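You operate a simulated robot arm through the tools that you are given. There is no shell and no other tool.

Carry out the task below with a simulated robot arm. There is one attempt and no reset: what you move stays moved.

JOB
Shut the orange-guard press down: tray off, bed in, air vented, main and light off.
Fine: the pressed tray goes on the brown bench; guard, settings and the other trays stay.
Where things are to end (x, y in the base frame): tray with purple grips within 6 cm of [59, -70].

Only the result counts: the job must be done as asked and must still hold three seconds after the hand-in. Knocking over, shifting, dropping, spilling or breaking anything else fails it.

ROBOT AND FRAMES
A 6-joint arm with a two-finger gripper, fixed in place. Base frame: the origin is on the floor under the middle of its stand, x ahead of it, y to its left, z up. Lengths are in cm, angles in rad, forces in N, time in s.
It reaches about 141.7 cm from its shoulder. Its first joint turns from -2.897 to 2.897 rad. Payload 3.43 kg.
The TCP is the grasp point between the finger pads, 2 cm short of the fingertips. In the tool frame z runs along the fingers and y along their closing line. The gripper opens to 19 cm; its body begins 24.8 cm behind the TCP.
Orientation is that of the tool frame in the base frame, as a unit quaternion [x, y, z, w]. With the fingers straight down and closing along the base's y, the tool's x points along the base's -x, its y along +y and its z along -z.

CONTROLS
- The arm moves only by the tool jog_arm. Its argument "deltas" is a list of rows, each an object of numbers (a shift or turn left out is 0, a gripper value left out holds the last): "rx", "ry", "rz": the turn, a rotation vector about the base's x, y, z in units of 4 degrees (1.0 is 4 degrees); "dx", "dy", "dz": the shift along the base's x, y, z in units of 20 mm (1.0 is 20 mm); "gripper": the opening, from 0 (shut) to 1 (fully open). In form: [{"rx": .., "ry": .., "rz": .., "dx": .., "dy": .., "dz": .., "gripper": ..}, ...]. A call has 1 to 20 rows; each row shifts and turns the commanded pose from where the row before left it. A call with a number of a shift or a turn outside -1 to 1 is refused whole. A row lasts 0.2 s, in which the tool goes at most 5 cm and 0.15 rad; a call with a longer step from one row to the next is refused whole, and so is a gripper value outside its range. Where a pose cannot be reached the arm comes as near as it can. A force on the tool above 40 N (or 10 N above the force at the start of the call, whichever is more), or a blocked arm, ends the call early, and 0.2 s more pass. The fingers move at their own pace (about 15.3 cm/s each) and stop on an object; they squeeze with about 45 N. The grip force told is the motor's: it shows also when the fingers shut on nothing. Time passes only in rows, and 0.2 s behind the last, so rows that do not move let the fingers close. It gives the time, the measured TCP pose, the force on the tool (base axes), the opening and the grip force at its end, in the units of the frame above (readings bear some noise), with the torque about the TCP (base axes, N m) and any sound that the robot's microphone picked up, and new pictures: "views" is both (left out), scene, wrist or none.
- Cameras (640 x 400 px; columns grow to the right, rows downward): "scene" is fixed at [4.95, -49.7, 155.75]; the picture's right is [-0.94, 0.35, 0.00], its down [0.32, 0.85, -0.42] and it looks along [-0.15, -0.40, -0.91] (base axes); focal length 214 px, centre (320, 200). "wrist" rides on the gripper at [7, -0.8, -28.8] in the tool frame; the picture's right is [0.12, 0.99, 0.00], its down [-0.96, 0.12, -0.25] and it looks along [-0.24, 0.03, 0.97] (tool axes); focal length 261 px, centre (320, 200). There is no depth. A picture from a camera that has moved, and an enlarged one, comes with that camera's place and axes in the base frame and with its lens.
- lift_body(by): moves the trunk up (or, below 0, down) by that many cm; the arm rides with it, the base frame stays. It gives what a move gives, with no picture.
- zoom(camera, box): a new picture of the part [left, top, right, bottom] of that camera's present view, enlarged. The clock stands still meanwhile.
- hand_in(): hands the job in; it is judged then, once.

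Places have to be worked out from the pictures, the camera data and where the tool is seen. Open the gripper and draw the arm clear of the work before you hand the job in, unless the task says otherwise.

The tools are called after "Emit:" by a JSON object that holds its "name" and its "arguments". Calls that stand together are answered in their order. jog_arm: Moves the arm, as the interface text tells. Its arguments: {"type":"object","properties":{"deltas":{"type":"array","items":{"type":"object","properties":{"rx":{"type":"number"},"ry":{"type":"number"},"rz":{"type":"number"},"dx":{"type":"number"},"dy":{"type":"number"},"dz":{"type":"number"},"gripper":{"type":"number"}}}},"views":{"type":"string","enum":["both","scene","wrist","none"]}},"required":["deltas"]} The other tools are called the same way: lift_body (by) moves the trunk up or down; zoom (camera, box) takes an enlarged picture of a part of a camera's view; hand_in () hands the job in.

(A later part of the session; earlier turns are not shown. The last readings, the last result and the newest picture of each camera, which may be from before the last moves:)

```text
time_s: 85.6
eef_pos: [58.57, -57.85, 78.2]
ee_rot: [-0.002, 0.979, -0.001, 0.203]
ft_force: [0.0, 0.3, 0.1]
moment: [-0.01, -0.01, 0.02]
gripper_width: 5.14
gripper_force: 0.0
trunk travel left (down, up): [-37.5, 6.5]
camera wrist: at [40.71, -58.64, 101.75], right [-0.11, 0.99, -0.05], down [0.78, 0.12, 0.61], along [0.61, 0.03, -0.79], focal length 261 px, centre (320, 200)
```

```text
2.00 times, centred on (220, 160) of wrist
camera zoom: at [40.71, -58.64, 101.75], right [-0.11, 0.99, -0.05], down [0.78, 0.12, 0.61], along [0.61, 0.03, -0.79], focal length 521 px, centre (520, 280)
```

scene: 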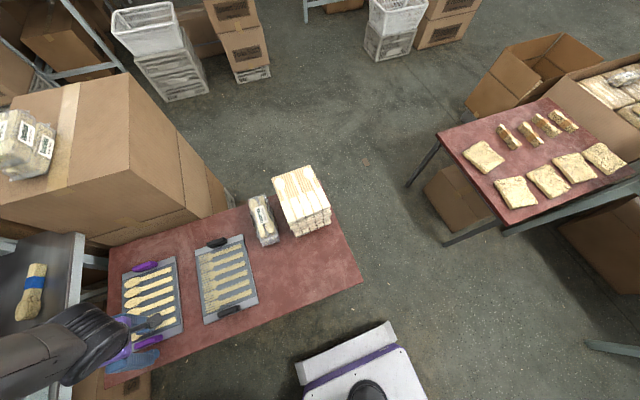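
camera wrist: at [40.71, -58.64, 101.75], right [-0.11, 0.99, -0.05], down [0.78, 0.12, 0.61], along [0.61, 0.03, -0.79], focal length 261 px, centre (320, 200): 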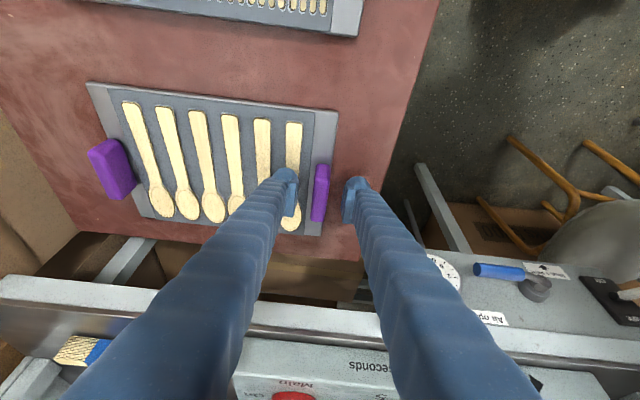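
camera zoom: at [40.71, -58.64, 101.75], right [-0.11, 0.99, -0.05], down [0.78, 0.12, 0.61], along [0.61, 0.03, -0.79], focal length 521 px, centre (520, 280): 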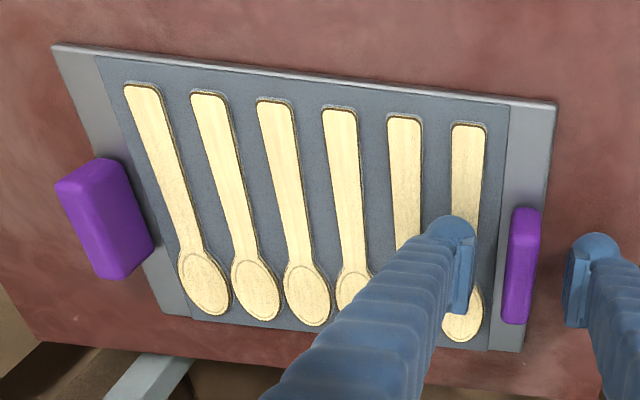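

Tray is placed flat on the bench. I'll rise straight up and head back toward the Eject lever, to return it upright before sliding the bed in.

Emit:
{"name": "jog_arm", "arguments": {"deltas": [{"dz": 0.5}, {"dz": 1}, {"dz": 1}, {"dz": 1}, {"dz": 1}, {"dz": 1}, {"dz": 1}, {"dz": 1}, {"dz": 1}, {"dz": 1}, {"dz": 1}, {"dz": 1}, {"dz": 1}, {"dz": 1}, {"dz": 1}, {"dz": 1}, {"dz": 1}], "views": "both"}}

Emit:
{"name": "zoom", "arguments": {"camera": "scene", "box": [60, 220, 280, 390]}}

```text
time_s: 89.2
eef_pos: [58.6, -57.96, 111.13]
ee_rot: [-0.002, 0.979, -0.001, 0.204]
ft_force: [-0.2, 0.0, 0.5]
moment: [0.0, -0.05, -0.03]
gripper_width: 5.14
gripper_force: 0.0
trunk travel left (down, up): [-37.5, 6.5]
camera wrist: at [40.77, -58.7, 134.8], right [-0.11, 0.99, -0.05], down [0.78, 0.12, 0.61], along [0.61, 0.03, -0.79], focal length 261 px, centre (320, 200)
```

scene: 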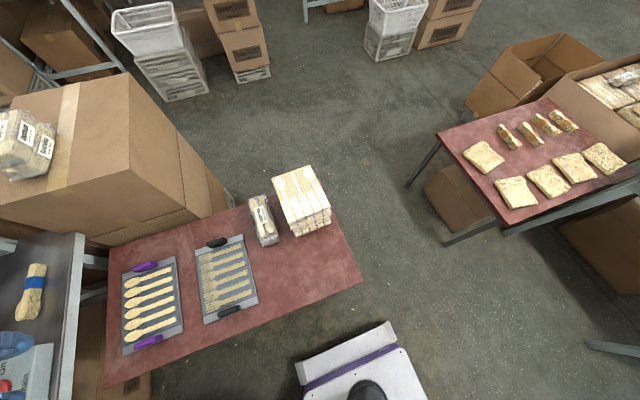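
wrist: 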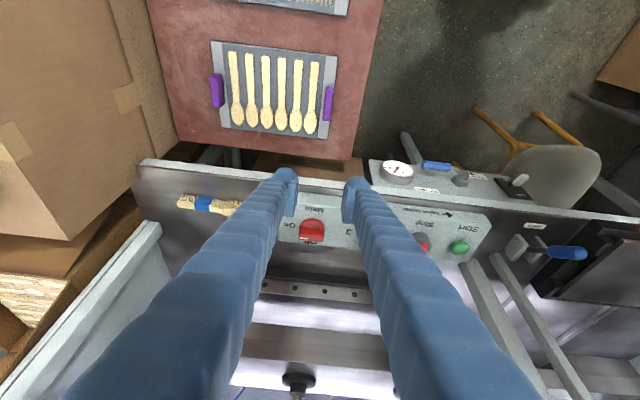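

```text
2.35 times, centred on (170, 305) of scene
camera zoom: at [4.95, -49.7, 155.75], right [-0.94, 0.35, 0.0], down [0.32, 0.85, -0.42], along [-0.15, -0.4, -0.91], focal length 505 px, centre (673, -47)
```

zoom: 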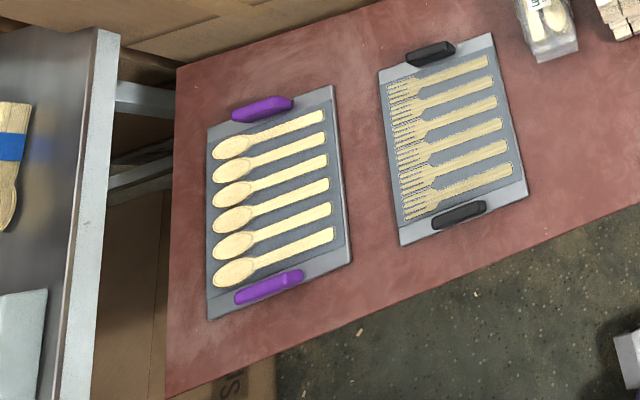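

Tray sits at about (58.4, −68.6), within tolerance. Now moving back to in front of the Eject lever with closed fingers.

Emit:
{"name": "jog_arm", "arguments": {"deltas": [{"dy": 1, "dx": 0.2, "gripper": 0}, {"dy": 1, "dx": 0.2}, {"dy": 1, "dx": 0.2}, {"dy": 1, "dx": 0.2}, {"dy": 1, "dx": 0.2}, {"dy": 1, "dx": 0.2}, {"dy": 1, "dx": 0.2}, {"dy": 1, "dx": 0.2}, {"dy": 1, "dx": 0.2}, {"dy": 1, "dx": 0.2}, {"dy": 1}, {"dy": 1}, {"dy": 1}, {"dy": 1}, {"dy": 1}, {"dy": 1}, {"dy": 1}, {"dy": 1}, {"dy": 1}, {"dy": 1}], "views": "none"}}

Emit:
{"name": "jog_arm", "arguments": {"deltas": [{"dy": 1}, {"dy": 1}, {"dy": 1}, {"dy": 1}, {"dy": 1}, {"dy": 1}, {"dy": 1}], "views": "wrist"}}

Emit:
{"name": "zoom", "arguments": {"camera": "wrist", "box": [180, 80, 460, 260]}}

```text
time_s: 93.4
eef_pos: [62.56, -17.7, 111.24]
ee_rot: [-0.001, 0.979, -0.001, 0.204]
ft_force: [-0.3, 0.1, -0.3]
moment: [-0.03, -0.04, -0.02]
gripper_width: 0.0
gripper_force: 34.8
trunk travel left (down, up): [-37.5, 6.5]
```

```text
time_s: 95.0
eef_pos: [62.65, -3.72, 111.22]
ee_rot: [0.0, 0.979, -0.002, 0.204]
ft_force: [0.5, 0.2, 0.3]
moment: [-0.03, -0.01, 0.0]
gripper_width: 0.0
gripper_force: 34.0
trunk travel left (down, up): [-37.5, 6.5]
camera wrist: at [44.85, -4.56, 134.73], right [-0.11, 0.99, -0.05], down [0.78, 0.12, 0.61], along [0.61, 0.03, -0.79], focal length 261 px, centre (320, 200)
```

wrist: 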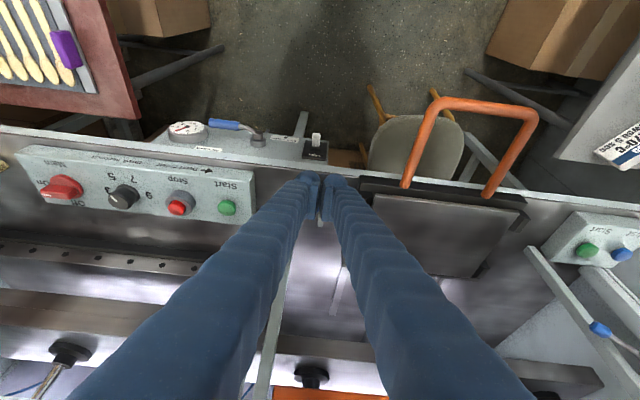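

```text
2.22 times, centred on (320, 170) of wrist
camera zoom: at [44.85, -4.56, 134.73], right [-0.11, 0.99, -0.05], down [0.78, 0.12, 0.61], along [0.61, 0.03, -0.79], focal length 579 px, centre (320, 267)
```

zoom: 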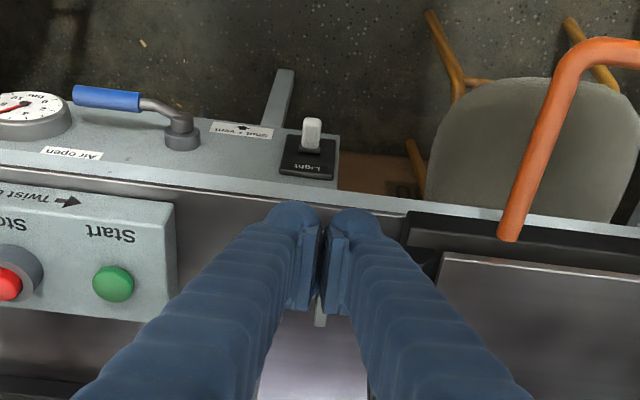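

The lever is hidden under the fingers at ≈(75, −4.8, 97.6). I'll lower in front of it with closed fingers and then push it back upright (+x).

Emit:
{"name": "jog_arm", "arguments": {"deltas": [{"dz": -1}, {"dz": -1}, {"dz": -1}, {"dz": -1}, {"dz": -1}, {"dz": -1}, {"dz": -0.8}, {"dx": 0.5}, {"dx": 0.5}], "views": "wrist"}}

Emit:
{"name": "zoom", "arguments": {"camera": "wrist", "box": [220, 100, 440, 260]}}

```text
time_s: 97.0
eef_pos: [64.48, -3.94, 97.59]
ee_rot: [-0.002, 0.979, -0.001, 0.203]
ft_force: [0.2, -0.2, -0.5]
moment: [0.0, -0.01, 0.01]
gripper_width: 0.0
gripper_force: 34.1
trunk travel left (down, up): [-37.5, 6.5]
camera wrist: at [46.66, -4.62, 121.06], right [-0.11, 0.99, -0.05], down [0.78, 0.12, 0.61], along [0.61, 0.03, -0.79], focal length 261 px, centre (320, 200)
```

wrist: 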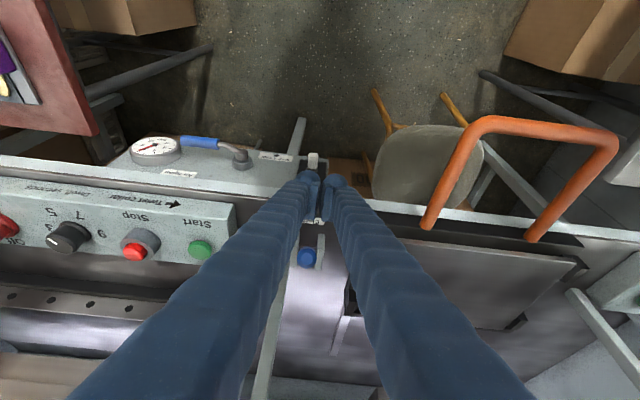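

```text
2.50 times, centred on (330, 180) of wrist
camera zoom: at [46.66, -4.62, 121.06], right [-0.11, 0.99, -0.05], down [0.78, 0.12, 0.61], along [0.61, 0.03, -0.79], focal length 652 px, centre (295, 250)
```

zoom: 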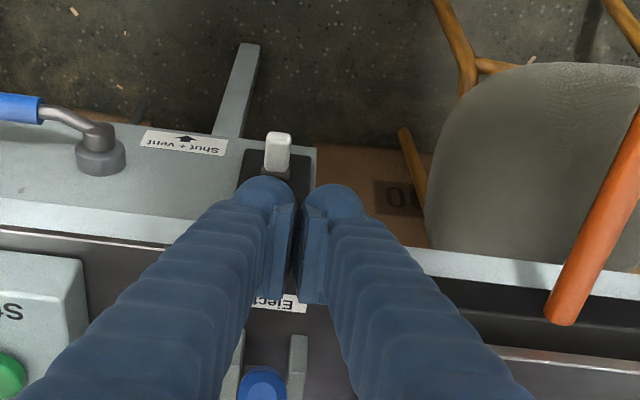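

Emit:
{"name": "jog_arm", "arguments": {"deltas": [{"dx": 0.8, "dy": -0.15}, {"dx": 0.8}, {"dx": 0.8}, {"dx": 0.6}, {"dx": 0.5}, {"dx": 0.5}, {"dx": 0.5}, {"dx": 0.5}, {"dx": 0.5}], "views": "wrist"}}

Emit:
{"name": "zoom", "arguments": {"camera": "wrist", "box": [220, 100, 440, 260]}}

```text
time_s: 99.0
eef_pos: [75.56, -4.19, 97.56]
ee_rot: [-0.001, 0.979, -0.001, 0.203]
ft_force: [0.7, -0.2, 0.6]
moment: [-0.01, 0.02, -0.01]
gripper_width: 0.01
gripper_force: 34.0
trunk travel left (down, up): [-37.5, 6.5]
camera wrist: at [57.74, -4.93, 121.13], right [-0.11, 0.99, -0.05], down [0.78, 0.12, 0.61], along [0.61, 0.03, -0.79], focal length 261 px, centre (320, 200)
```

wrist: 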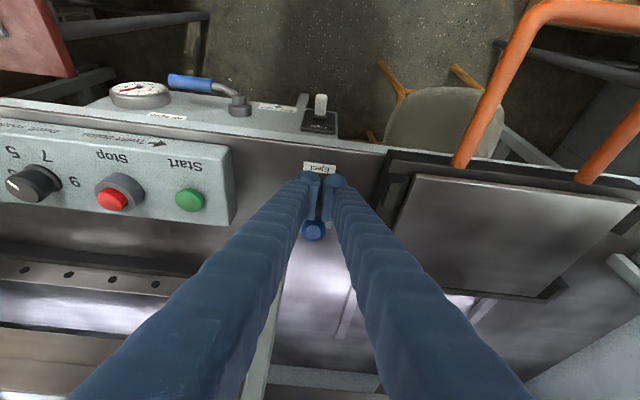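

```text
2.50 times, centred on (330, 180) of wrist
camera zoom: at [57.74, -4.93, 121.13], right [-0.11, 0.99, -0.05], down [0.78, 0.12, 0.61], along [0.61, 0.03, -0.79], focal length 652 px, centre (295, 250)
```

zoom: 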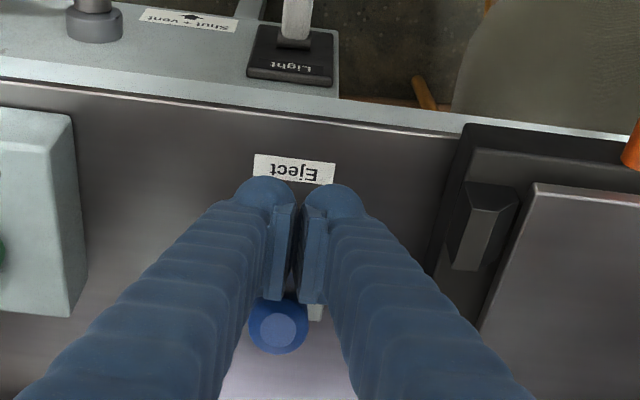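

The knob is rising ahead of the fingers with little force. Continue pushing to upright.

Emit:
{"name": "jog_arm", "arguments": {"deltas": [{"dx": 0.5}, {"dx": 0.5}, {"dx": 0.4}, {"dx": 0.4}, {"dx": 0.3}, {"dx": 0.3}], "views": "wrist"}}

Emit:
{"name": "zoom", "arguments": {"camera": "wrist", "box": [220, 100, 440, 260]}}

```text
time_s: 100.4
eef_pos: [80.46, -4.24, 97.36]
ee_rot: [-0.001, 0.979, -0.001, 0.203]
ft_force: [0.3, 0.8, -1.2]
moment: [-0.03, -0.02, 0.03]
gripper_width: 0.01
gripper_force: 34.7
trunk travel left (down, up): [-37.5, 6.5]
camera wrist: at [62.61, -4.93, 121.07], right [-0.11, 0.99, -0.05], down [0.78, 0.12, 0.61], along [0.61, 0.03, -0.79], focal length 261 px, centre (320, 200)
```

wrist: 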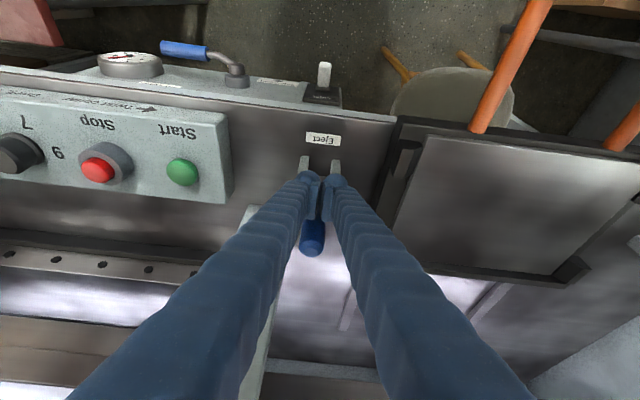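

```text
2.50 times, centred on (330, 180) of wrist
camera zoom: at [62.61, -4.93, 121.07], right [-0.11, 0.99, -0.05], down [0.78, 0.12, 0.61], along [0.61, 0.03, -0.79], focal length 652 px, centre (295, 250)
```

zoom: 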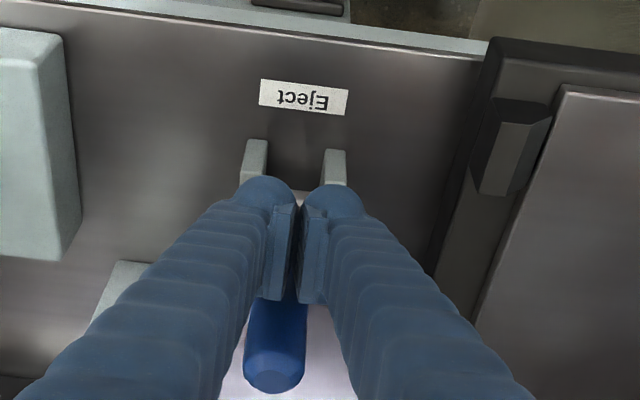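

Emit:
{"name": "jog_arm", "arguments": {"deltas": [{"dx": 0.3}, {"dx": 0.3}, {"dx": 0.2}], "views": "wrist"}}

Emit:
{"name": "zoom", "arguments": {"camera": "wrist", "box": [220, 140, 400, 280]}}

```text
time_s: 101.2
eef_pos: [80.75, -4.38, 97.09]
ee_rot: [-0.001, 0.981, -0.001, 0.195]
ft_force: [-12.8, -4.3, 2.2]
moment: [0.01, 0.02, -0.22]
gripper_width: 0.0
gripper_force: 34.4
trunk travel left (down, up): [-37.5, 6.5]
stopped in row 3: the force on the tool passed its limit at 44 N (the readings are from after the stop); the commanded pose is now the measured one
camera wrist: at [63.29, -5.05, 120.99], right [-0.11, 0.99, -0.05], down [0.79, 0.12, 0.6], along [0.6, 0.03, -0.8], focal length 261 px, centre (320, 200)
```

wrist: 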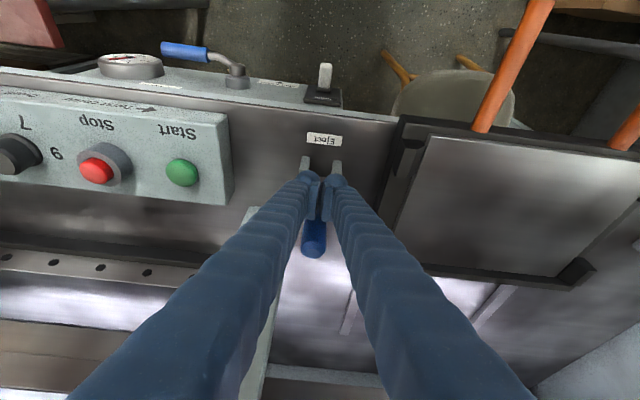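

```text
2.86 times, centred on (310, 210) of wrist
camera zoom: at [63.29, -5.05, 120.99], right [-0.11, 0.99, -0.05], down [0.79, 0.12, 0.6], along [0.6, 0.03, -0.8], focal length 745 px, centre (349, 171)
```

zoom: 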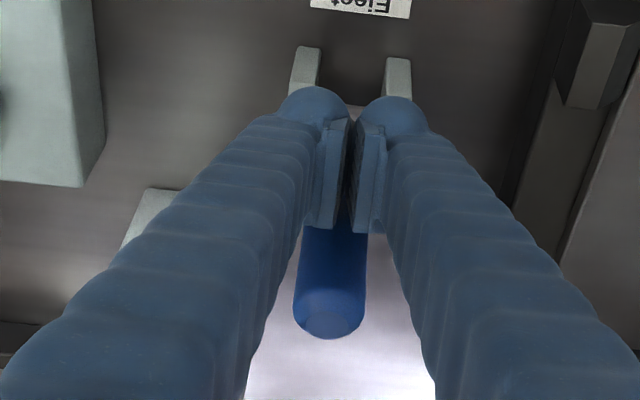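

The lever hit its upright stop. Backing off and checking that it stays and the bed plate is down.

Emit:
{"name": "jog_arm", "arguments": {"deltas": [{"dx": -0.5}, {"dx": -1}, {"dx": -1}, {"dx": -1}, {"dx": -1, "dz": 0.5}, {"dx": -1, "dz": 1}, {"dx": -1, "dz": 1}, {"dx": -1, "dz": 1}, {"dx": -0.5, "dz": 1, "dy": 0.5}, {"dz": 1, "dy": 1}, {"dy": 1}, {"dy": 1}], "views": "wrist"}}

Emit:
{"name": "zoom", "arguments": {"camera": "wrist", "box": [220, 80, 560, 300]}}

```text
time_s: 103.8
eef_pos: [64.95, 2.66, 108.18]
ee_rot: [-0.002, 0.98, -0.001, 0.198]
ft_force: [-0.5, -0.4, 0.7]
moment: [0.01, -0.04, -0.06]
gripper_width: 0.0
gripper_force: 34.5
trunk travel left (down, up): [-37.5, 6.5]
camera wrist: at [47.41, 2.04, 132.09], right [-0.11, 0.99, -0.05], down [0.79, 0.12, 0.6], along [0.6, 0.03, -0.8], focal length 261 px, centre (320, 200)
```

wrist: 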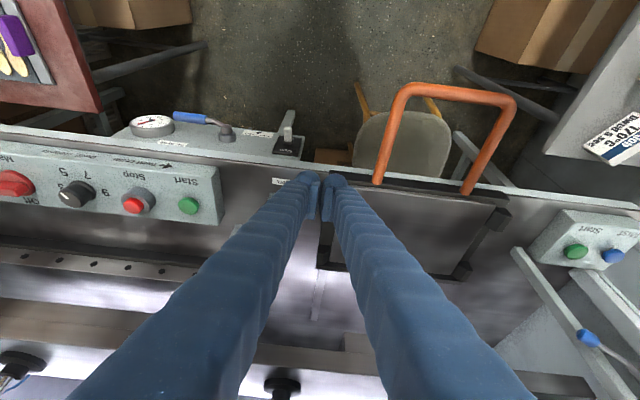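

```text
1.82 times, centred on (390, 190) of wrist
camera zoom: at [47.41, 2.04, 132.09], right [-0.11, 0.99, -0.05], down [0.79, 0.12, 0.6], along [0.6, 0.03, -0.8], focal length 474 px, centre (193, 218)
```

zoom: 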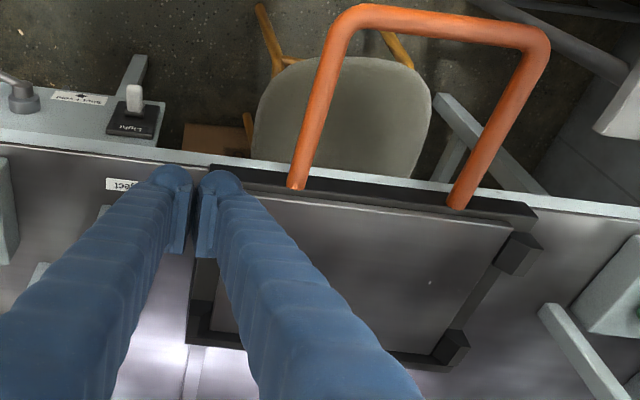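

The Eject lever is back at its stop. Now for the bed: I'll move in front of the orange handle bar (≈x 55, y 21, z 91) with less tilt so the arm isn't folded too tightly.

Emit:
{"name": "jog_arm", "arguments": {"deltas": [{"dy": 1, "ry": 0.6}, {"dy": 1, "ry": 0.6}, {"dy": 1, "ry": 0.6}, {"dy": 1, "ry": 0.6}, {"dy": 1, "ry": 0.6}, {"dy": 1, "dx": -0.5}, {"dy": 1, "dx": -0.5}, {"dy": 1, "dx": -0.5}, {"dy": 1, "dx": -0.5}, {"dx": -1}, {"dx": -1}], "views": "wrist"}}

Emit:
{"name": "zoom", "arguments": {"camera": "wrist", "box": [120, 60, 440, 260]}}

```text
time_s: 106.2
eef_pos: [56.85, 19.86, 108.14]
ee_rot: [-0.001, 0.996, -0.001, 0.094]
ft_force: [-0.7, 0.1, 0.3]
moment: [-0.01, -0.04, 0.01]
gripper_width: 0.0
gripper_force: 33.5
out of reach, approached as far as the arm can: row 2, 3, 4
trunk travel left (down, up): [-37.5, 6.5]
camera wrist: at [44.63, 19.17, 135.1], right [-0.12, 0.99, -0.02], down [0.9, 0.12, 0.42], along [0.42, 0.03, -0.91], focal length 261 px, centre (320, 200)
```

wrist: 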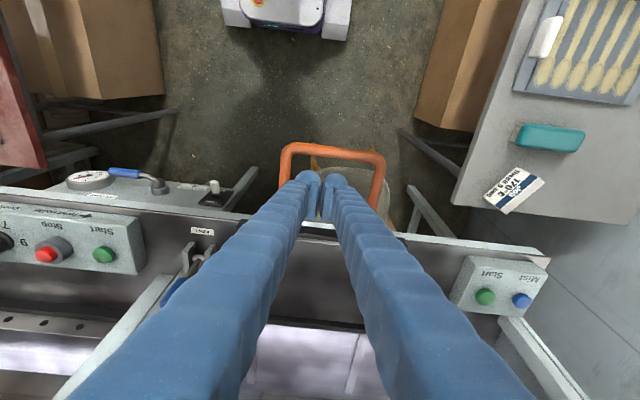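

```text
2.00 times, centred on (280, 160) of wrist
camera zoom: at [44.63, 19.17, 135.1], right [-0.12, 0.99, -0.02], down [0.9, 0.12, 0.42], along [0.42, 0.03, -0.91], focal length 521 px, centre (400, 280)
```

zoom: 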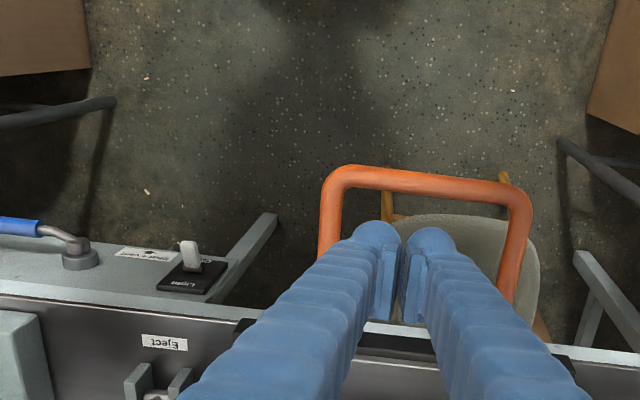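

The bar is at x≈55.5, z≈91 (y centre ≈22). Moving to x≈49.5 in front of it and checking the arm can reach there.

Emit:
{"name": "jog_arm", "arguments": {"deltas": [{"dx": -0.7, "dy": 0.5}, {"dx": -1, "dy": 0.3}, {"dx": -1}, {"dx": -1}], "views": "wrist"}}

```text
time_s: 107.2
eef_pos: [49.35, 21.5, 108.01]
ee_rot: [-0.001, 0.995, -0.002, 0.095]
ft_force: [0.0, 0.3, 0.1]
moment: [-0.01, 0.01, -0.01]
gripper_width: 0.0
gripper_force: 34.4
trunk travel left (down, up): [-37.5, 6.5]
camera wrist: at [37.03, 20.78, 135.01], right [-0.12, 0.99, -0.03], down [0.9, 0.12, 0.42], along [0.42, 0.03, -0.91], focal length 261 px, centre (320, 200)
```

wrist: 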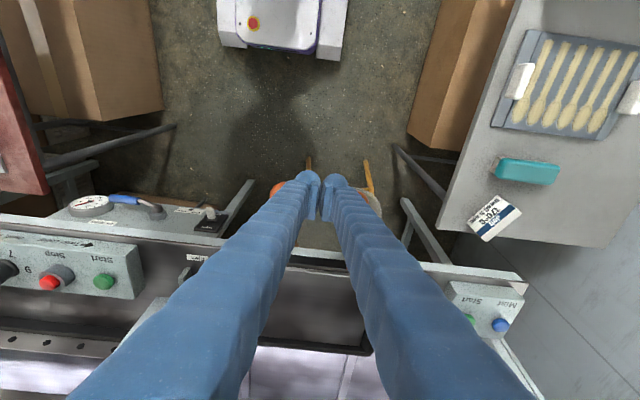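

Emit:
{"name": "jog_arm", "arguments": {"deltas": [{"dz": -1}, {"dz": -1}, {"dz": -1}, {"dz": -1}, {"dz": -1}, {"dz": -1}, {"dz": -1}, {"dz": -1}, {"dz": -0.7}], "views": "wrist"}}

Emit:
{"name": "zoom", "arguments": {"camera": "wrist", "box": [220, 120, 420, 260]}}

```text
time_s: 109.2
eef_pos: [52.19, 23.04, 93.83]
ee_rot: [-0.001, 0.996, -0.008, 0.09]
ft_force: [1.1, -0.7, 0.2]
moment: [0.01, 0.03, -0.02]
gripper_width: 0.01
gripper_force: 34.5
out of reach, approached as far as the arm can: row 6, 7, 8, 9
trunk travel left (down, up): [-37.5, 6.5]
camera wrist: at [40.18, 22.78, 120.82], right [-0.12, 0.99, -0.04], down [0.9, 0.12, 0.41], along [0.42, 0.02, -0.91], focal length 261 px, centre (320, 200)
```

wrist: 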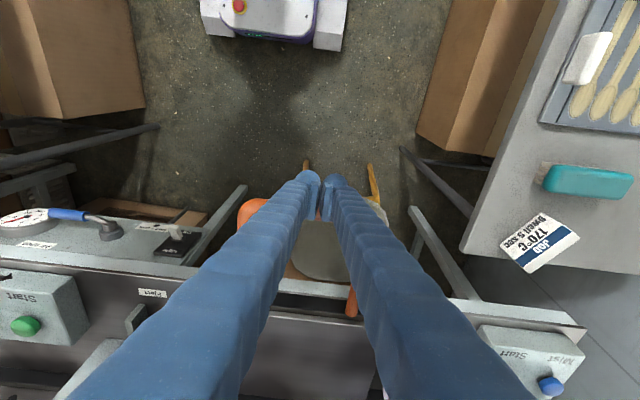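

```text
2.86 times, centred on (320, 190) of wrist
camera zoom: at [40.18, 22.78, 120.82], right [-0.12, 0.99, -0.04], down [0.9, 0.12, 0.41], along [0.42, 0.02, -0.91], focal length 745 px, centre (320, 229)
```

zoom: 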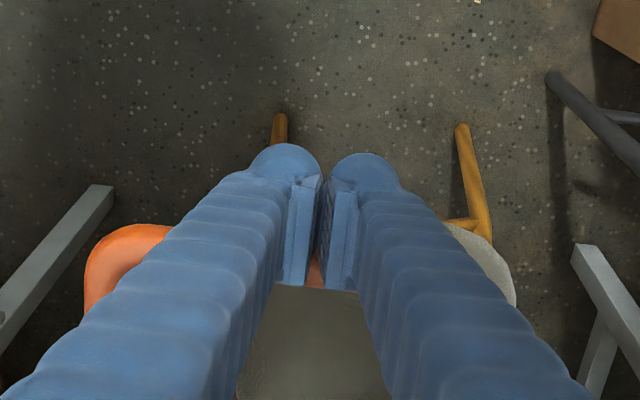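

The arm can't reach that low so close in; I'll raise the tool and then lower the trunk to gain reach instead.

Emit:
{"name": "jog_arm", "arguments": {"deltas": [{"dz": 1}, {"dz": 1}, {"dz": 1}, {"dz": 1}, {"dz": 1}, {"dz": 1}, {"dz": 1}, {"dz": 1}, {"dz": 1}, {"dz": 1}, {"dz": 1}, {"dz": 1}, {"dz": 1}], "views": "none"}}

```text
time_s: 112.0
eef_pos: [52.18, 22.84, 119.62]
ee_rot: [-0.002, 0.996, -0.001, 0.094]
ft_force: [-0.6, -0.1, -1.0]
moment: [0.0, -0.08, -0.01]
gripper_width: 0.0
gripper_force: 34.6
trunk travel left (down, up): [-37.5, 6.5]
```

Emit:
{"name": "jog_arm", "arguments": {"deltas": [{"dx": -0.7, "dy": -0.2}, {"dx": -0.7, "dy": -0.2}], "views": "none"}}

Emit:
{"name": "lift_body", "arguments": {"by": -12}}

```text
time_s: 112.6
eef_pos: [49.48, 22.21, 119.67]
ee_rot: [-0.001, 0.996, -0.001, 0.094]
ft_force: [0.0, 0.1, 0.3]
moment: [0.03, 0.01, -0.01]
gripper_width: 0.0
gripper_force: 34.2
trunk travel left (down, up): [-37.5, 6.5]
```

```text
time_s: 114.1
eef_pos: [49.35, 22.08, 107.51]
ee_rot: [-0.001, 0.996, 0.0, 0.094]
ft_force: [0.3, -0.1, 0.2]
moment: [0.03, -0.02, -0.02]
gripper_width: 0.0
gripper_force: 34.6
trunk travel left (down, up): [-25.5, 18.5]
```

Emit:
{"name": "lift_body", "arguments": {"by": -16}}

Emit:
{"name": "jog_arm", "arguments": {"deltas": [{}], "views": "wrist"}}

Emit:
{"name": "zoom", "arguments": {"camera": "wrist", "box": [220, 120, 420, 260]}}

```text
time_s: 115.9
eef_pos: [49.39, 22.26, 91.65]
ee_rot: [-0.001, 0.996, -0.001, 0.094]
ft_force: [-0.1, -0.1, 0.1]
moment: [0.01, 0.02, 0.02]
gripper_width: 0.0
gripper_force: 34.3
trunk travel left (down, up): [-9.5, 34.5]
```

```text
time_s: 116.3
eef_pos: [49.37, 22.21, 91.63]
ee_rot: [-0.002, 0.996, -0.001, 0.094]
ft_force: [0.3, 0.4, -0.5]
moment: [0.01, -0.01, 0.04]
gripper_width: 0.0
gripper_force: 34.5
trunk travel left (down, up): [-9.5, 34.5]
camera wrist: at [37.15, 21.49, 118.54], right [-0.12, 0.99, -0.02], down [0.9, 0.12, 0.42], along [0.42, 0.03, -0.91], focal length 261 px, centre (320, 200)
```

wrist: 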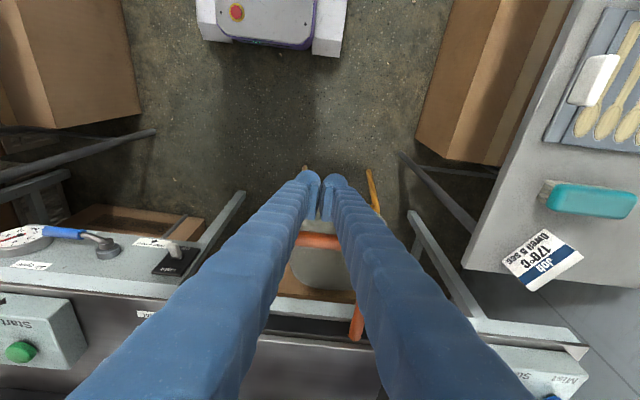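

```text
2.86 times, centred on (320, 190) of wrist
camera zoom: at [37.15, 21.49, 118.54], right [-0.12, 0.99, -0.02], down [0.9, 0.12, 0.42], along [0.42, 0.03, -0.91], focal length 745 px, centre (320, 229)
```

zoom: 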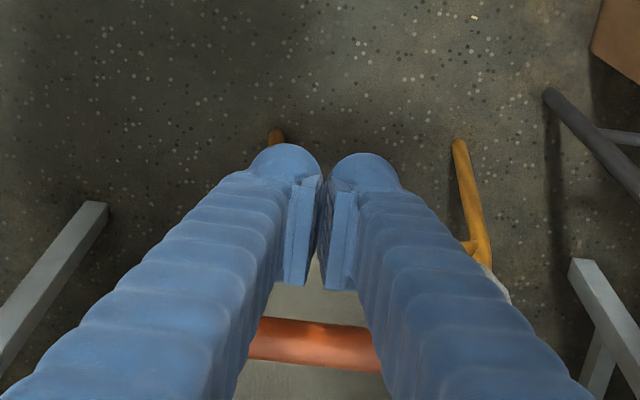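

Now the fingers are in front of the bar (bar centre x≈55.3). Lower slightly and push toward +x.

Emit:
{"name": "jog_arm", "arguments": {"deltas": [{"dz": -0.6, "dy": -0.2}, {"dx": 0.5, "dy": -0.15}, {"dx": 0.5}, {"dx": 0.5}, {"dx": 0.5}, {"dx": 0.5}, {"dx": 0.5}, {"dx": 0.5}, {"dx": 0.5}], "views": "wrist"}}

```text
time_s: 118.3
eef_pos: [57.55, 21.42, 90.42]
ee_rot: [-0.001, 0.996, -0.001, 0.093]
ft_force: [0.7, -0.1, -1.1]
moment: [-0.01, 0.06, 0.01]
gripper_width: 0.01
gripper_force: 34.4
trunk travel left (down, up): [-9.5, 34.5]
camera wrist: at [45.29, 20.8, 117.33], right [-0.12, 0.99, -0.02], down [0.9, 0.12, 0.42], along [0.42, 0.03, -0.91], focal length 261 px, centre (320, 200)
```

wrist: 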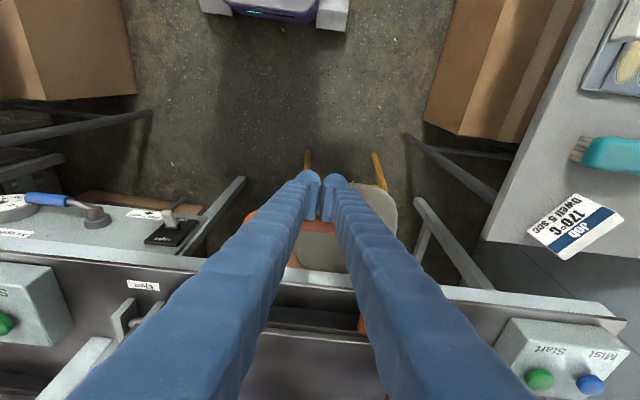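

Emit:
{"name": "zoom", "arguments": {"camera": "wrist", "box": [200, 140, 440, 320]}}

Emit:
{"name": "jog_arm", "arguments": {"deltas": [{"dx": 0.5}, {"dx": 0.5}, {"dx": 0.5}, {"dx": 0.5}, {"dx": 0.5}, {"dx": 0.5}], "views": "wrist"}}

```text
2.22 times, centred on (320, 230) of wrist
camera zoom: at [45.29, 20.8, 117.33], right [-0.12, 0.99, -0.02], down [0.9, 0.12, 0.42], along [0.42, 0.03, -0.91], focal length 579 px, centre (320, 133)
```

zoom: 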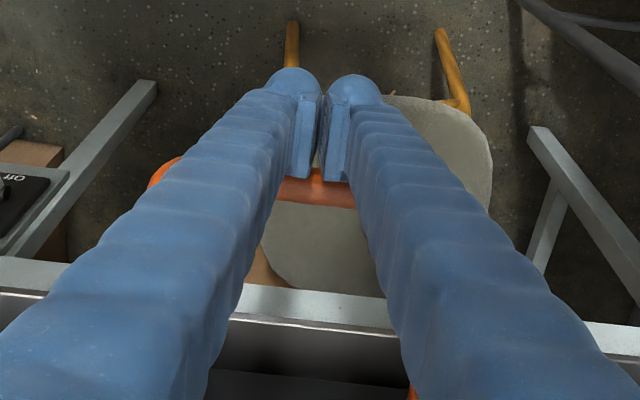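

```text
time_s: 119.7
eef_pos: [63.58, 21.57, 90.28]
ee_rot: [-0.002, 0.996, -0.001, 0.094]
ft_force: [-0.1, 0.4, -0.3]
moment: [-0.02, 0.05, 0.03]
gripper_width: 0.01
gripper_force: 34.4
trunk travel left (down, up): [-9.5, 34.5]
camera wrist: at [51.29, 20.83, 117.34], right [-0.12, 0.99, -0.02], down [0.9, 0.12, 0.42], along [0.42, 0.03, -0.91], focal length 261 px, centre (320, 200)
```

wrist: 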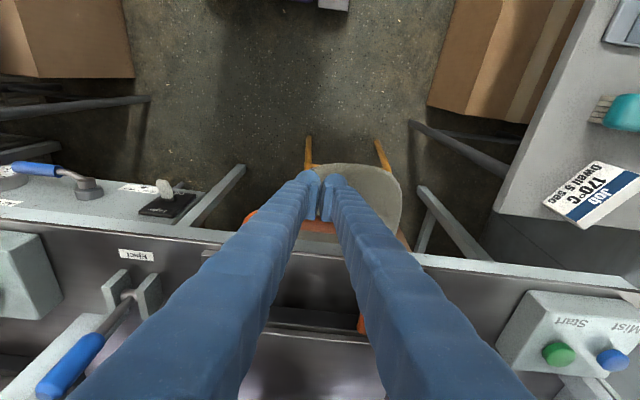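

The bed slides easily. Continuing, while adding tilt to keep the gripper body away from the raised guard's handle.

Emit:
{"name": "jog_arm", "arguments": {"deltas": [{"dx": 0.4, "ry": -0.4, "dz": 0.1}, {"dx": 0.4, "ry": -0.4, "dz": 0.1}, {"dx": 0.4, "ry": -0.4, "dz": 0.1}, {"dx": 0.4, "ry": -0.4}, {"dx": 0.4, "ry": -0.4}, {"dx": 0.4, "ry": -0.4}, {"dx": 0.4, "ry": -0.4}, {"dx": 0.4, "ry": -0.4}, {"dx": 0.4}, {"dx": 0.4}], "views": "wrist"}}

Emit:
{"name": "zoom", "arguments": {"camera": "wrist", "box": [160, 140, 480, 340]}}

```text
time_s: 121.9
eef_pos: [71.39, 21.53, 90.89]
ee_rot: [-0.001, 0.979, -0.002, 0.204]
ft_force: [-0.5, -0.1, -0.5]
moment: [-0.01, 0.01, -0.01]
gripper_width: 0.0
gripper_force: 34.5
trunk travel left (down, up): [-9.5, 34.5]
camera wrist: at [53.55, 20.83, 114.51], right [-0.11, 0.99, -0.05], down [0.78, 0.12, 0.61], along [0.61, 0.03, -0.79], focal length 261 px, centre (320, 200)
```

wrist: 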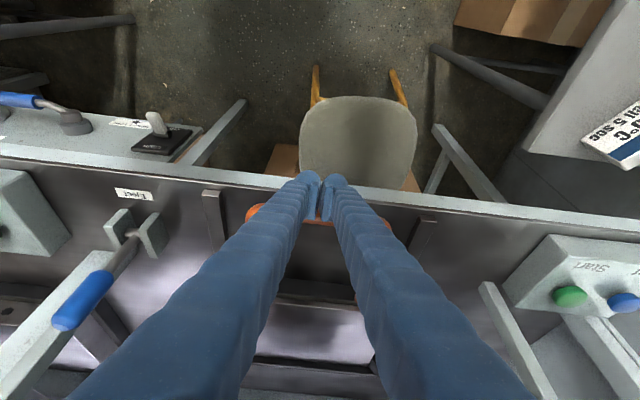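

```text
2.00 times, centred on (320, 240) of wrist
camera zoom: at [53.55, 20.83, 114.51], right [-0.11, 0.99, -0.05], down [0.78, 0.12, 0.61], along [0.61, 0.03, -0.79], focal length 521 px, centre (320, 120)
```

zoom: 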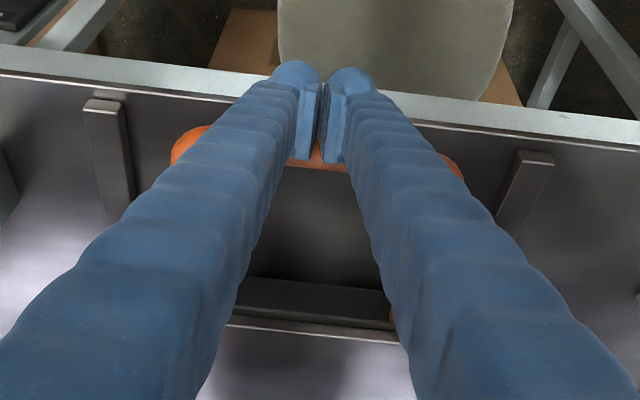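

Emit:
{"name": "jog_arm", "arguments": {"deltas": [{"dx": 0.4}, {"dx": 0.4}, {"dx": 0.4}, {"dx": 0.4}, {"dx": 0.4}, {"dx": 0.4}, {"dx": 0.4}, {"dx": 0.4}], "views": "wrist"}}

```text
time_s: 123.7
eef_pos: [77.88, 21.61, 91.0]
ee_rot: [0.0, 0.979, -0.002, 0.204]
ft_force: [0.5, 0.3, -0.2]
moment: [-0.01, 0.01, -0.01]
gripper_width: 0.0
gripper_force: 34.7
trunk travel left (down, up): [-9.5, 34.5]
camera wrist: at [59.91, 20.89, 114.52], right [-0.11, 0.99, -0.05], down [0.78, 0.12, 0.61], along [0.61, 0.03, -0.79], focal length 261 px, centre (320, 200)
```

wrist: 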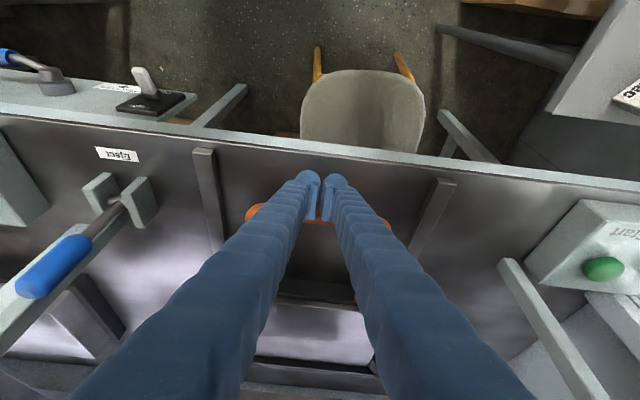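

Emit:
{"name": "jog_arm", "arguments": {"deltas": [{"dx": 0.4}, {"dx": 0.4}, {"dx": 0.4}, {"dx": 0.4}, {"dx": 0.4}], "views": "wrist"}}

Emit:
{"name": "zoom", "arguments": {"camera": "wrist", "box": [160, 140, 480, 340]}}

```text
time_s: 124.9
eef_pos: [81.92, 21.38, 90.99]
ee_rot: [-0.001, 0.979, -0.002, 0.204]
ft_force: [-0.6, -0.2, -0.4]
moment: [0.03, -0.01, 0.0]
gripper_width: 0.02
gripper_force: 34.7
trunk travel left (down, up): [-9.5, 34.5]
camera wrist: at [63.94, 20.68, 114.54], right [-0.11, 0.99, -0.05], down [0.78, 0.12, 0.61], along [0.61, 0.03, -0.79], focal length 261 px, centre (320, 200)
```

wrist: 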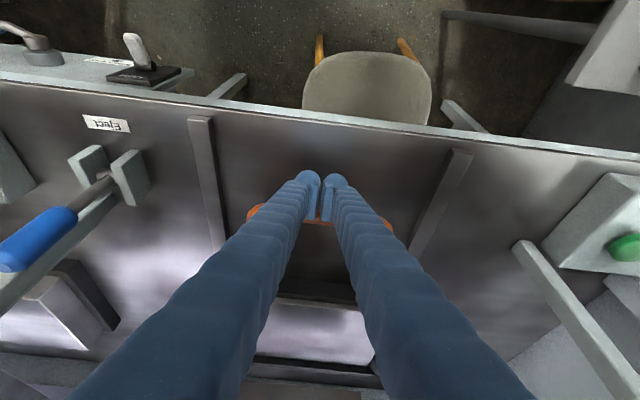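

```text
2.00 times, centred on (320, 240) of wrist
camera zoom: at [63.94, 20.68, 114.54], right [-0.11, 0.99, -0.05], down [0.78, 0.12, 0.61], along [0.61, 0.03, -0.79], focal length 521 px, centre (320, 120)
```

zoom: 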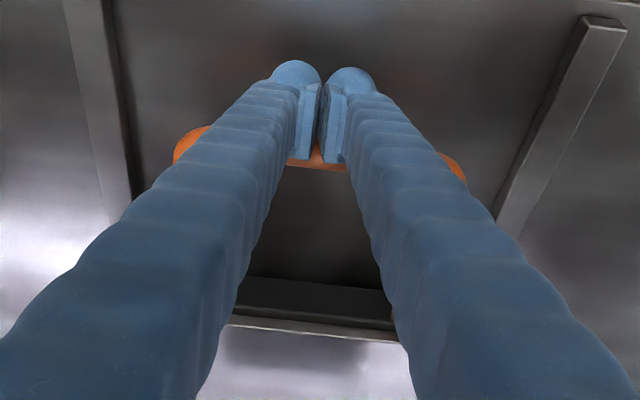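

Emit:
{"name": "jog_arm", "arguments": {"deltas": [{"dx": 0.4}, {"dx": 0.4}, {"dx": 0.4}, {"dx": 0.4}, {"dx": 0.4}], "views": "wrist"}}

```text
time_s: 126.0
eef_pos: [84.52, 21.48, 90.8]
ee_rot: [-0.001, 0.98, -0.002, 0.199]
ft_force: [-19.4, 0.5, 10.3]
moment: [0.09, -0.21, 0.03]
gripper_width: 0.62
gripper_force: 33.9
trunk travel left (down, up): [-9.5, 34.5]
stopped in row 5: the force on the tool passed its limit at 48 N (the readings are from after the stop); the commanded pose is now the measured one
camera wrist: at [66.82, 20.92, 114.53], right [-0.11, 0.99, -0.05], down [0.79, 0.12, 0.6], along [0.6, 0.02, -0.8], focal length 261 px, centre (320, 200)
```

wrist: 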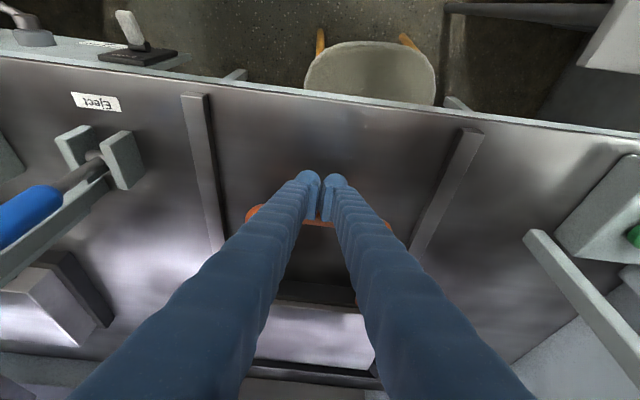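

The bed has reached its end stop. Backing off and looking at the display for confirmation.

Emit:
{"name": "jog_arm", "arguments": {"deltas": [{"dx": -0.5}, {"dx": -1}, {"dx": -1}, {"dx": -1}, {"dx": -1}, {"dx": -1, "dz": 0.5}, {"dx": -1, "dz": 1}, {"dx": -1, "dz": 1}, {"dx": -1, "dz": 1}, {"dx": -1, "dz": 1, "dy": -0.5}, {"dz": 1, "dy": -1}, {"dz": 1, "dy": -1}, {"dz": 1, "dy": -1}, {"dz": 1, "dy": -1}, {"dz": 1, "dy": -1}, {"dy": -1, "dz": 1}, {"dy": -1, "dz": 1}, {"dy": -1}, {"dy": -1}], "views": "wrist"}}

```text
time_s: 130.0
eef_pos: [65.74, 2.6, 113.81]
ee_rot: [-0.002, 0.98, -0.002, 0.199]
ft_force: [0.4, 0.3, -0.3]
moment: [0.03, 0.01, 0.0]
gripper_width: 0.0
gripper_force: 34.4
trunk travel left (down, up): [-9.5, 34.5]
camera wrist: at [48.08, 1.99, 137.43], right [-0.11, 0.99, -0.05], down [0.79, 0.12, 0.6], along [0.61, 0.03, -0.8], focal length 261 px, centre (320, 200)
```

wrist: 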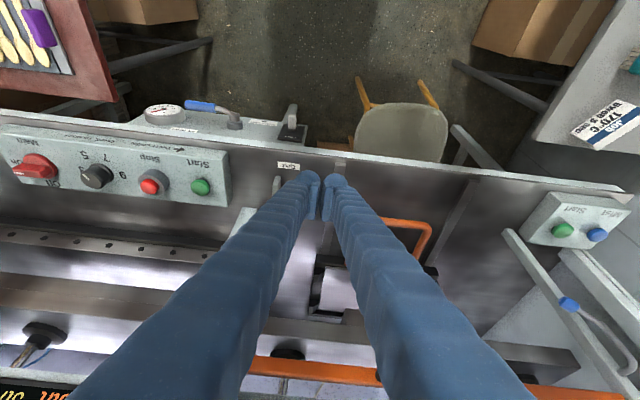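

Emit:
{"name": "jog_arm", "arguments": {"deltas": [{"ry": -1, "dz": 1}, {"ry": -1, "dz": 1}, {"ry": -1, "dz": 1}, {"dy": -1}, {"dy": -1}, {"dy": -1}, {"dy": -1}, {"dy": -1}], "views": "wrist"}}

Emit:
{"name": "zoom", "arguments": {"camera": "wrist", "box": [0, 220, 300, 400]}}

```text
time_s: 131.8
eef_pos: [65.89, -7.49, 119.02]
ee_rot: [0.0, 0.955, -0.002, 0.297]
ft_force: [-0.1, 0.3, 0.9]
moment: [-0.05, 0.02, -0.02]
gripper_width: 0.0
gripper_force: 34.4
trunk travel left (down, up): [-9.5, 34.5]
camera wrist: at [43.75, -8.07, 138.82], right [-0.1, 0.99, -0.07], down [0.65, 0.12, 0.75], along [0.75, 0.03, -0.66], focal length 261 px, centre (320, 200)
```

wrist: 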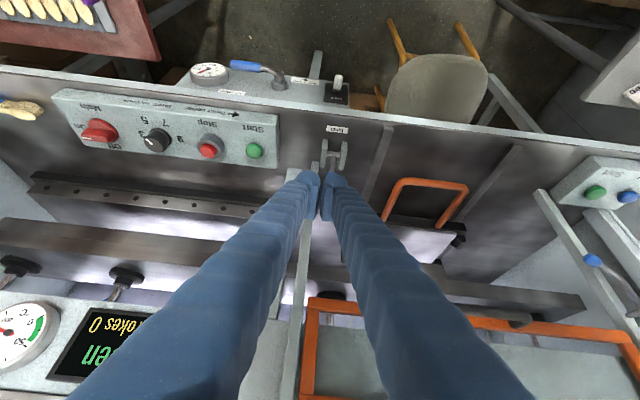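

```text
2.13 times, centred on (150, 310) of wrist
camera zoom: at [43.75, -8.07, 138.82], right [-0.1, 0.99, -0.07], down [0.65, 0.12, 0.75], along [0.75, 0.03, -0.66], focal length 556 px, centre (683, -35)
```

zoom: 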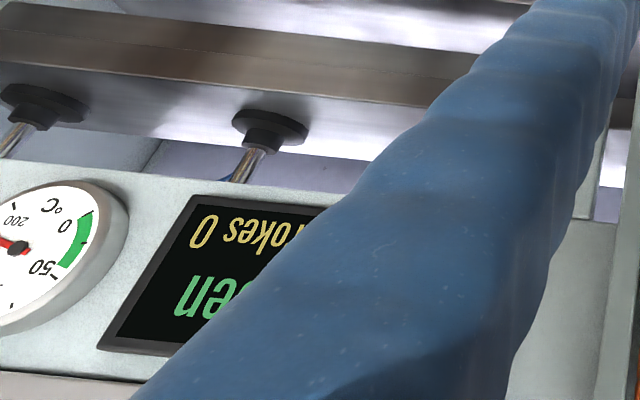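

The display now ends in "…en" (likely "Guard open"), so the bed registers as in. Now I'll inspect the air valve and its labels.

Emit:
{"name": "zoom", "arguments": {"camera": "wrist", "box": [180, 50, 360, 140]}}

Emit:
{"name": "zoom", "arguments": {"camera": "wrist", "box": [270, 60, 350, 110]}}

```text
3.56 times, centred on (270, 95) of wrist
camera zoom: at [43.75, -8.07, 138.82], right [-0.1, 0.99, -0.07], down [0.65, 0.12, 0.75], along [0.75, 0.03, -0.66], focal length 927 px, centre (498, 573)
```

zoom: 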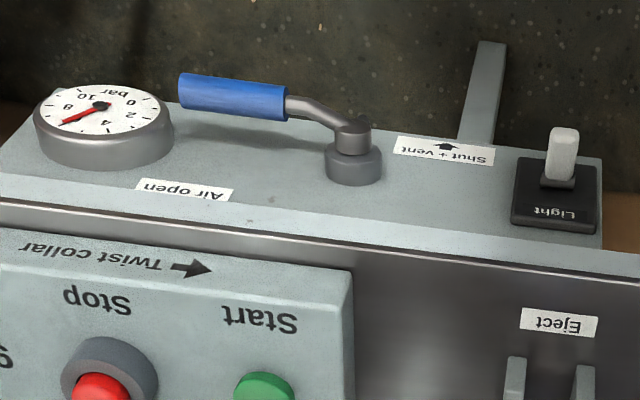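

```text
8.00 times, centred on (310, 85) of wrist
camera zoom: at [43.75, -8.07, 138.82], right [-0.1, 0.99, -0.07], down [0.65, 0.12, 0.75], along [0.75, 0.03, -0.66], focal length 2085 px, centre (400, 1120)
```

zoom: 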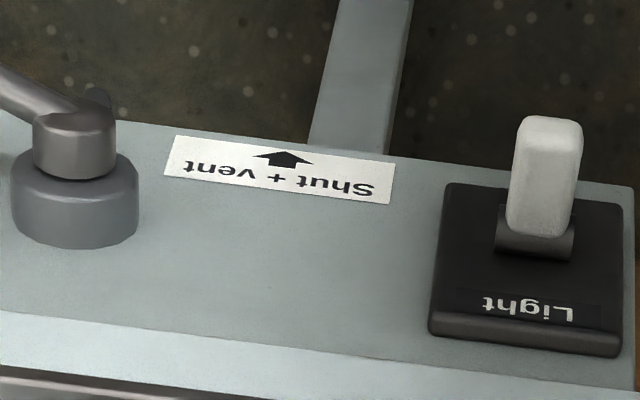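

The arrow on "Shut + vent" points toward the robot, so the handle must be swung a quarter turn from −y to −x. The valve sits on a low shelf (≈z 72) just under the deck lip. I'll move closer for accurate views.

Emit:
{"name": "jog_arm", "arguments": {"deltas": [{"dx": -0.8, "dy": -1, "dz": -0.5}, {"dx": -0.8, "dy": -1, "dz": -0.5}, {"dx": -0.8, "dy": -1, "dz": -1}, {"dx": -0.8, "dy": -1, "dz": -1}, {"dx": -0.4, "dy": -1, "dz": -1}, {"dy": -1, "dz": -1}, {"dy": -1, "dz": -1}, {"dy": -1, "dz": -1}, {"dy": -1, "dz": -1}], "views": "wrist"}}

Emit:
{"name": "zoom", "arguments": {"camera": "wrist", "box": [200, 80, 480, 260]}}

```text
time_s: 133.8
eef_pos: [58.58, -25.45, 103.75]
ee_rot: [0.0, 0.953, -0.003, 0.302]
ft_force: [-0.9, 0.2, -0.8]
moment: [0.01, -0.03, -0.04]
gripper_width: 0.02
gripper_force: 34.7
trunk travel left (down, up): [-9.5, 34.5]
camera wrist: at [36.35, -26.14, 123.19], right [-0.1, 0.99, -0.07], down [0.65, 0.12, 0.75], along [0.76, 0.03, -0.65], focal length 261 px, centre (320, 200)
```

wrist: 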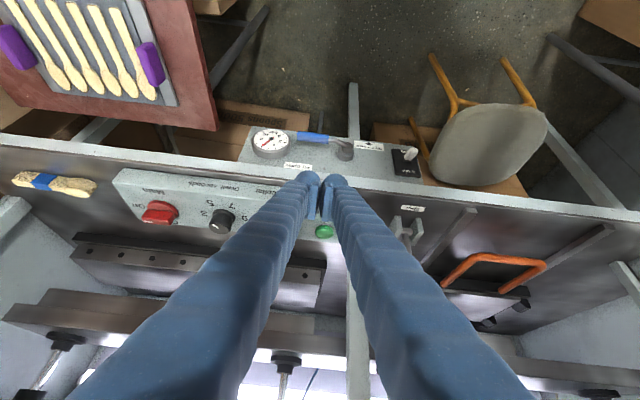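

```text
2.22 times, centred on (340, 170) of wrist
camera zoom: at [36.35, -26.14, 123.19], right [-0.1, 0.99, -0.07], down [0.65, 0.12, 0.75], along [0.76, 0.03, -0.65], focal length 579 px, centre (276, 267)
```

zoom: 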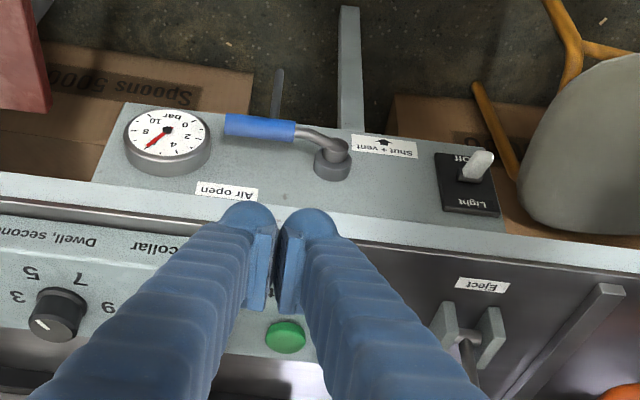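

Re-triangulating shows this is actually a vertical front panel (x≈75.8, z 69–84): the valve handle turns in the panel plane, currently pointing −y at (71.3, −31…−24, 75.7), and must swing down (−z). I'll bring the closed fingers above the blue grip.

Emit:
{"name": "jog_arm", "arguments": {"deltas": [{"dx": 0.5, "dy": -0.5, "dz": -1}, {"dx": 0.5, "dy": -0.5, "dz": -1}, {"dx": 0.5, "dy": -0.5, "dz": -1}, {"dx": 0.5, "dz": -1}, {"dx": 0.5, "dz": -1}, {"dx": 0.5, "dz": -1}, {"dx": 0.5, "dz": -1}, {"dx": 0.5, "dz": -1}, {"dx": 0.5, "dz": -1}], "views": "wrist"}}

Emit:
{"name": "zoom", "arguments": {"camera": "wrist", "box": [200, 60, 480, 240]}}

```text
time_s: 135.8
eef_pos: [67.82, -28.54, 85.51]
ee_rot: [-0.001, 0.953, -0.003, 0.302]
ft_force: [0.4, -0.4, -0.4]
moment: [-0.01, -0.03, -0.02]
gripper_width: 0.01
gripper_force: 34.1
trunk travel left (down, up): [-9.5, 34.5]
camera wrist: at [45.42, -29.17, 105.08], right [-0.1, 0.99, -0.07], down [0.65, 0.12, 0.75], along [0.76, 0.03, -0.65], focal length 261 px, centre (320, 200)
```

wrist: 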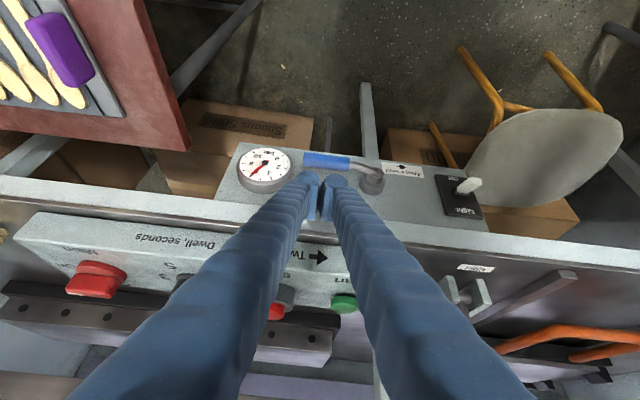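

```text
2.22 times, centred on (340, 150) of wrist
camera zoom: at [45.42, -29.17, 105.08], right [-0.1, 0.99, -0.07], down [0.65, 0.12, 0.75], along [0.76, 0.03, -0.65], focal length 579 px, centre (276, 311)
```

zoom: 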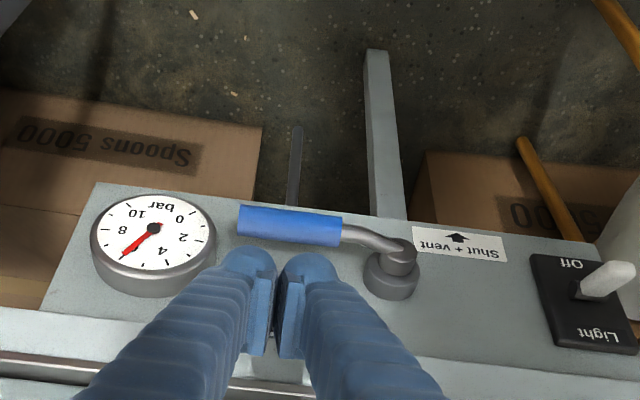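

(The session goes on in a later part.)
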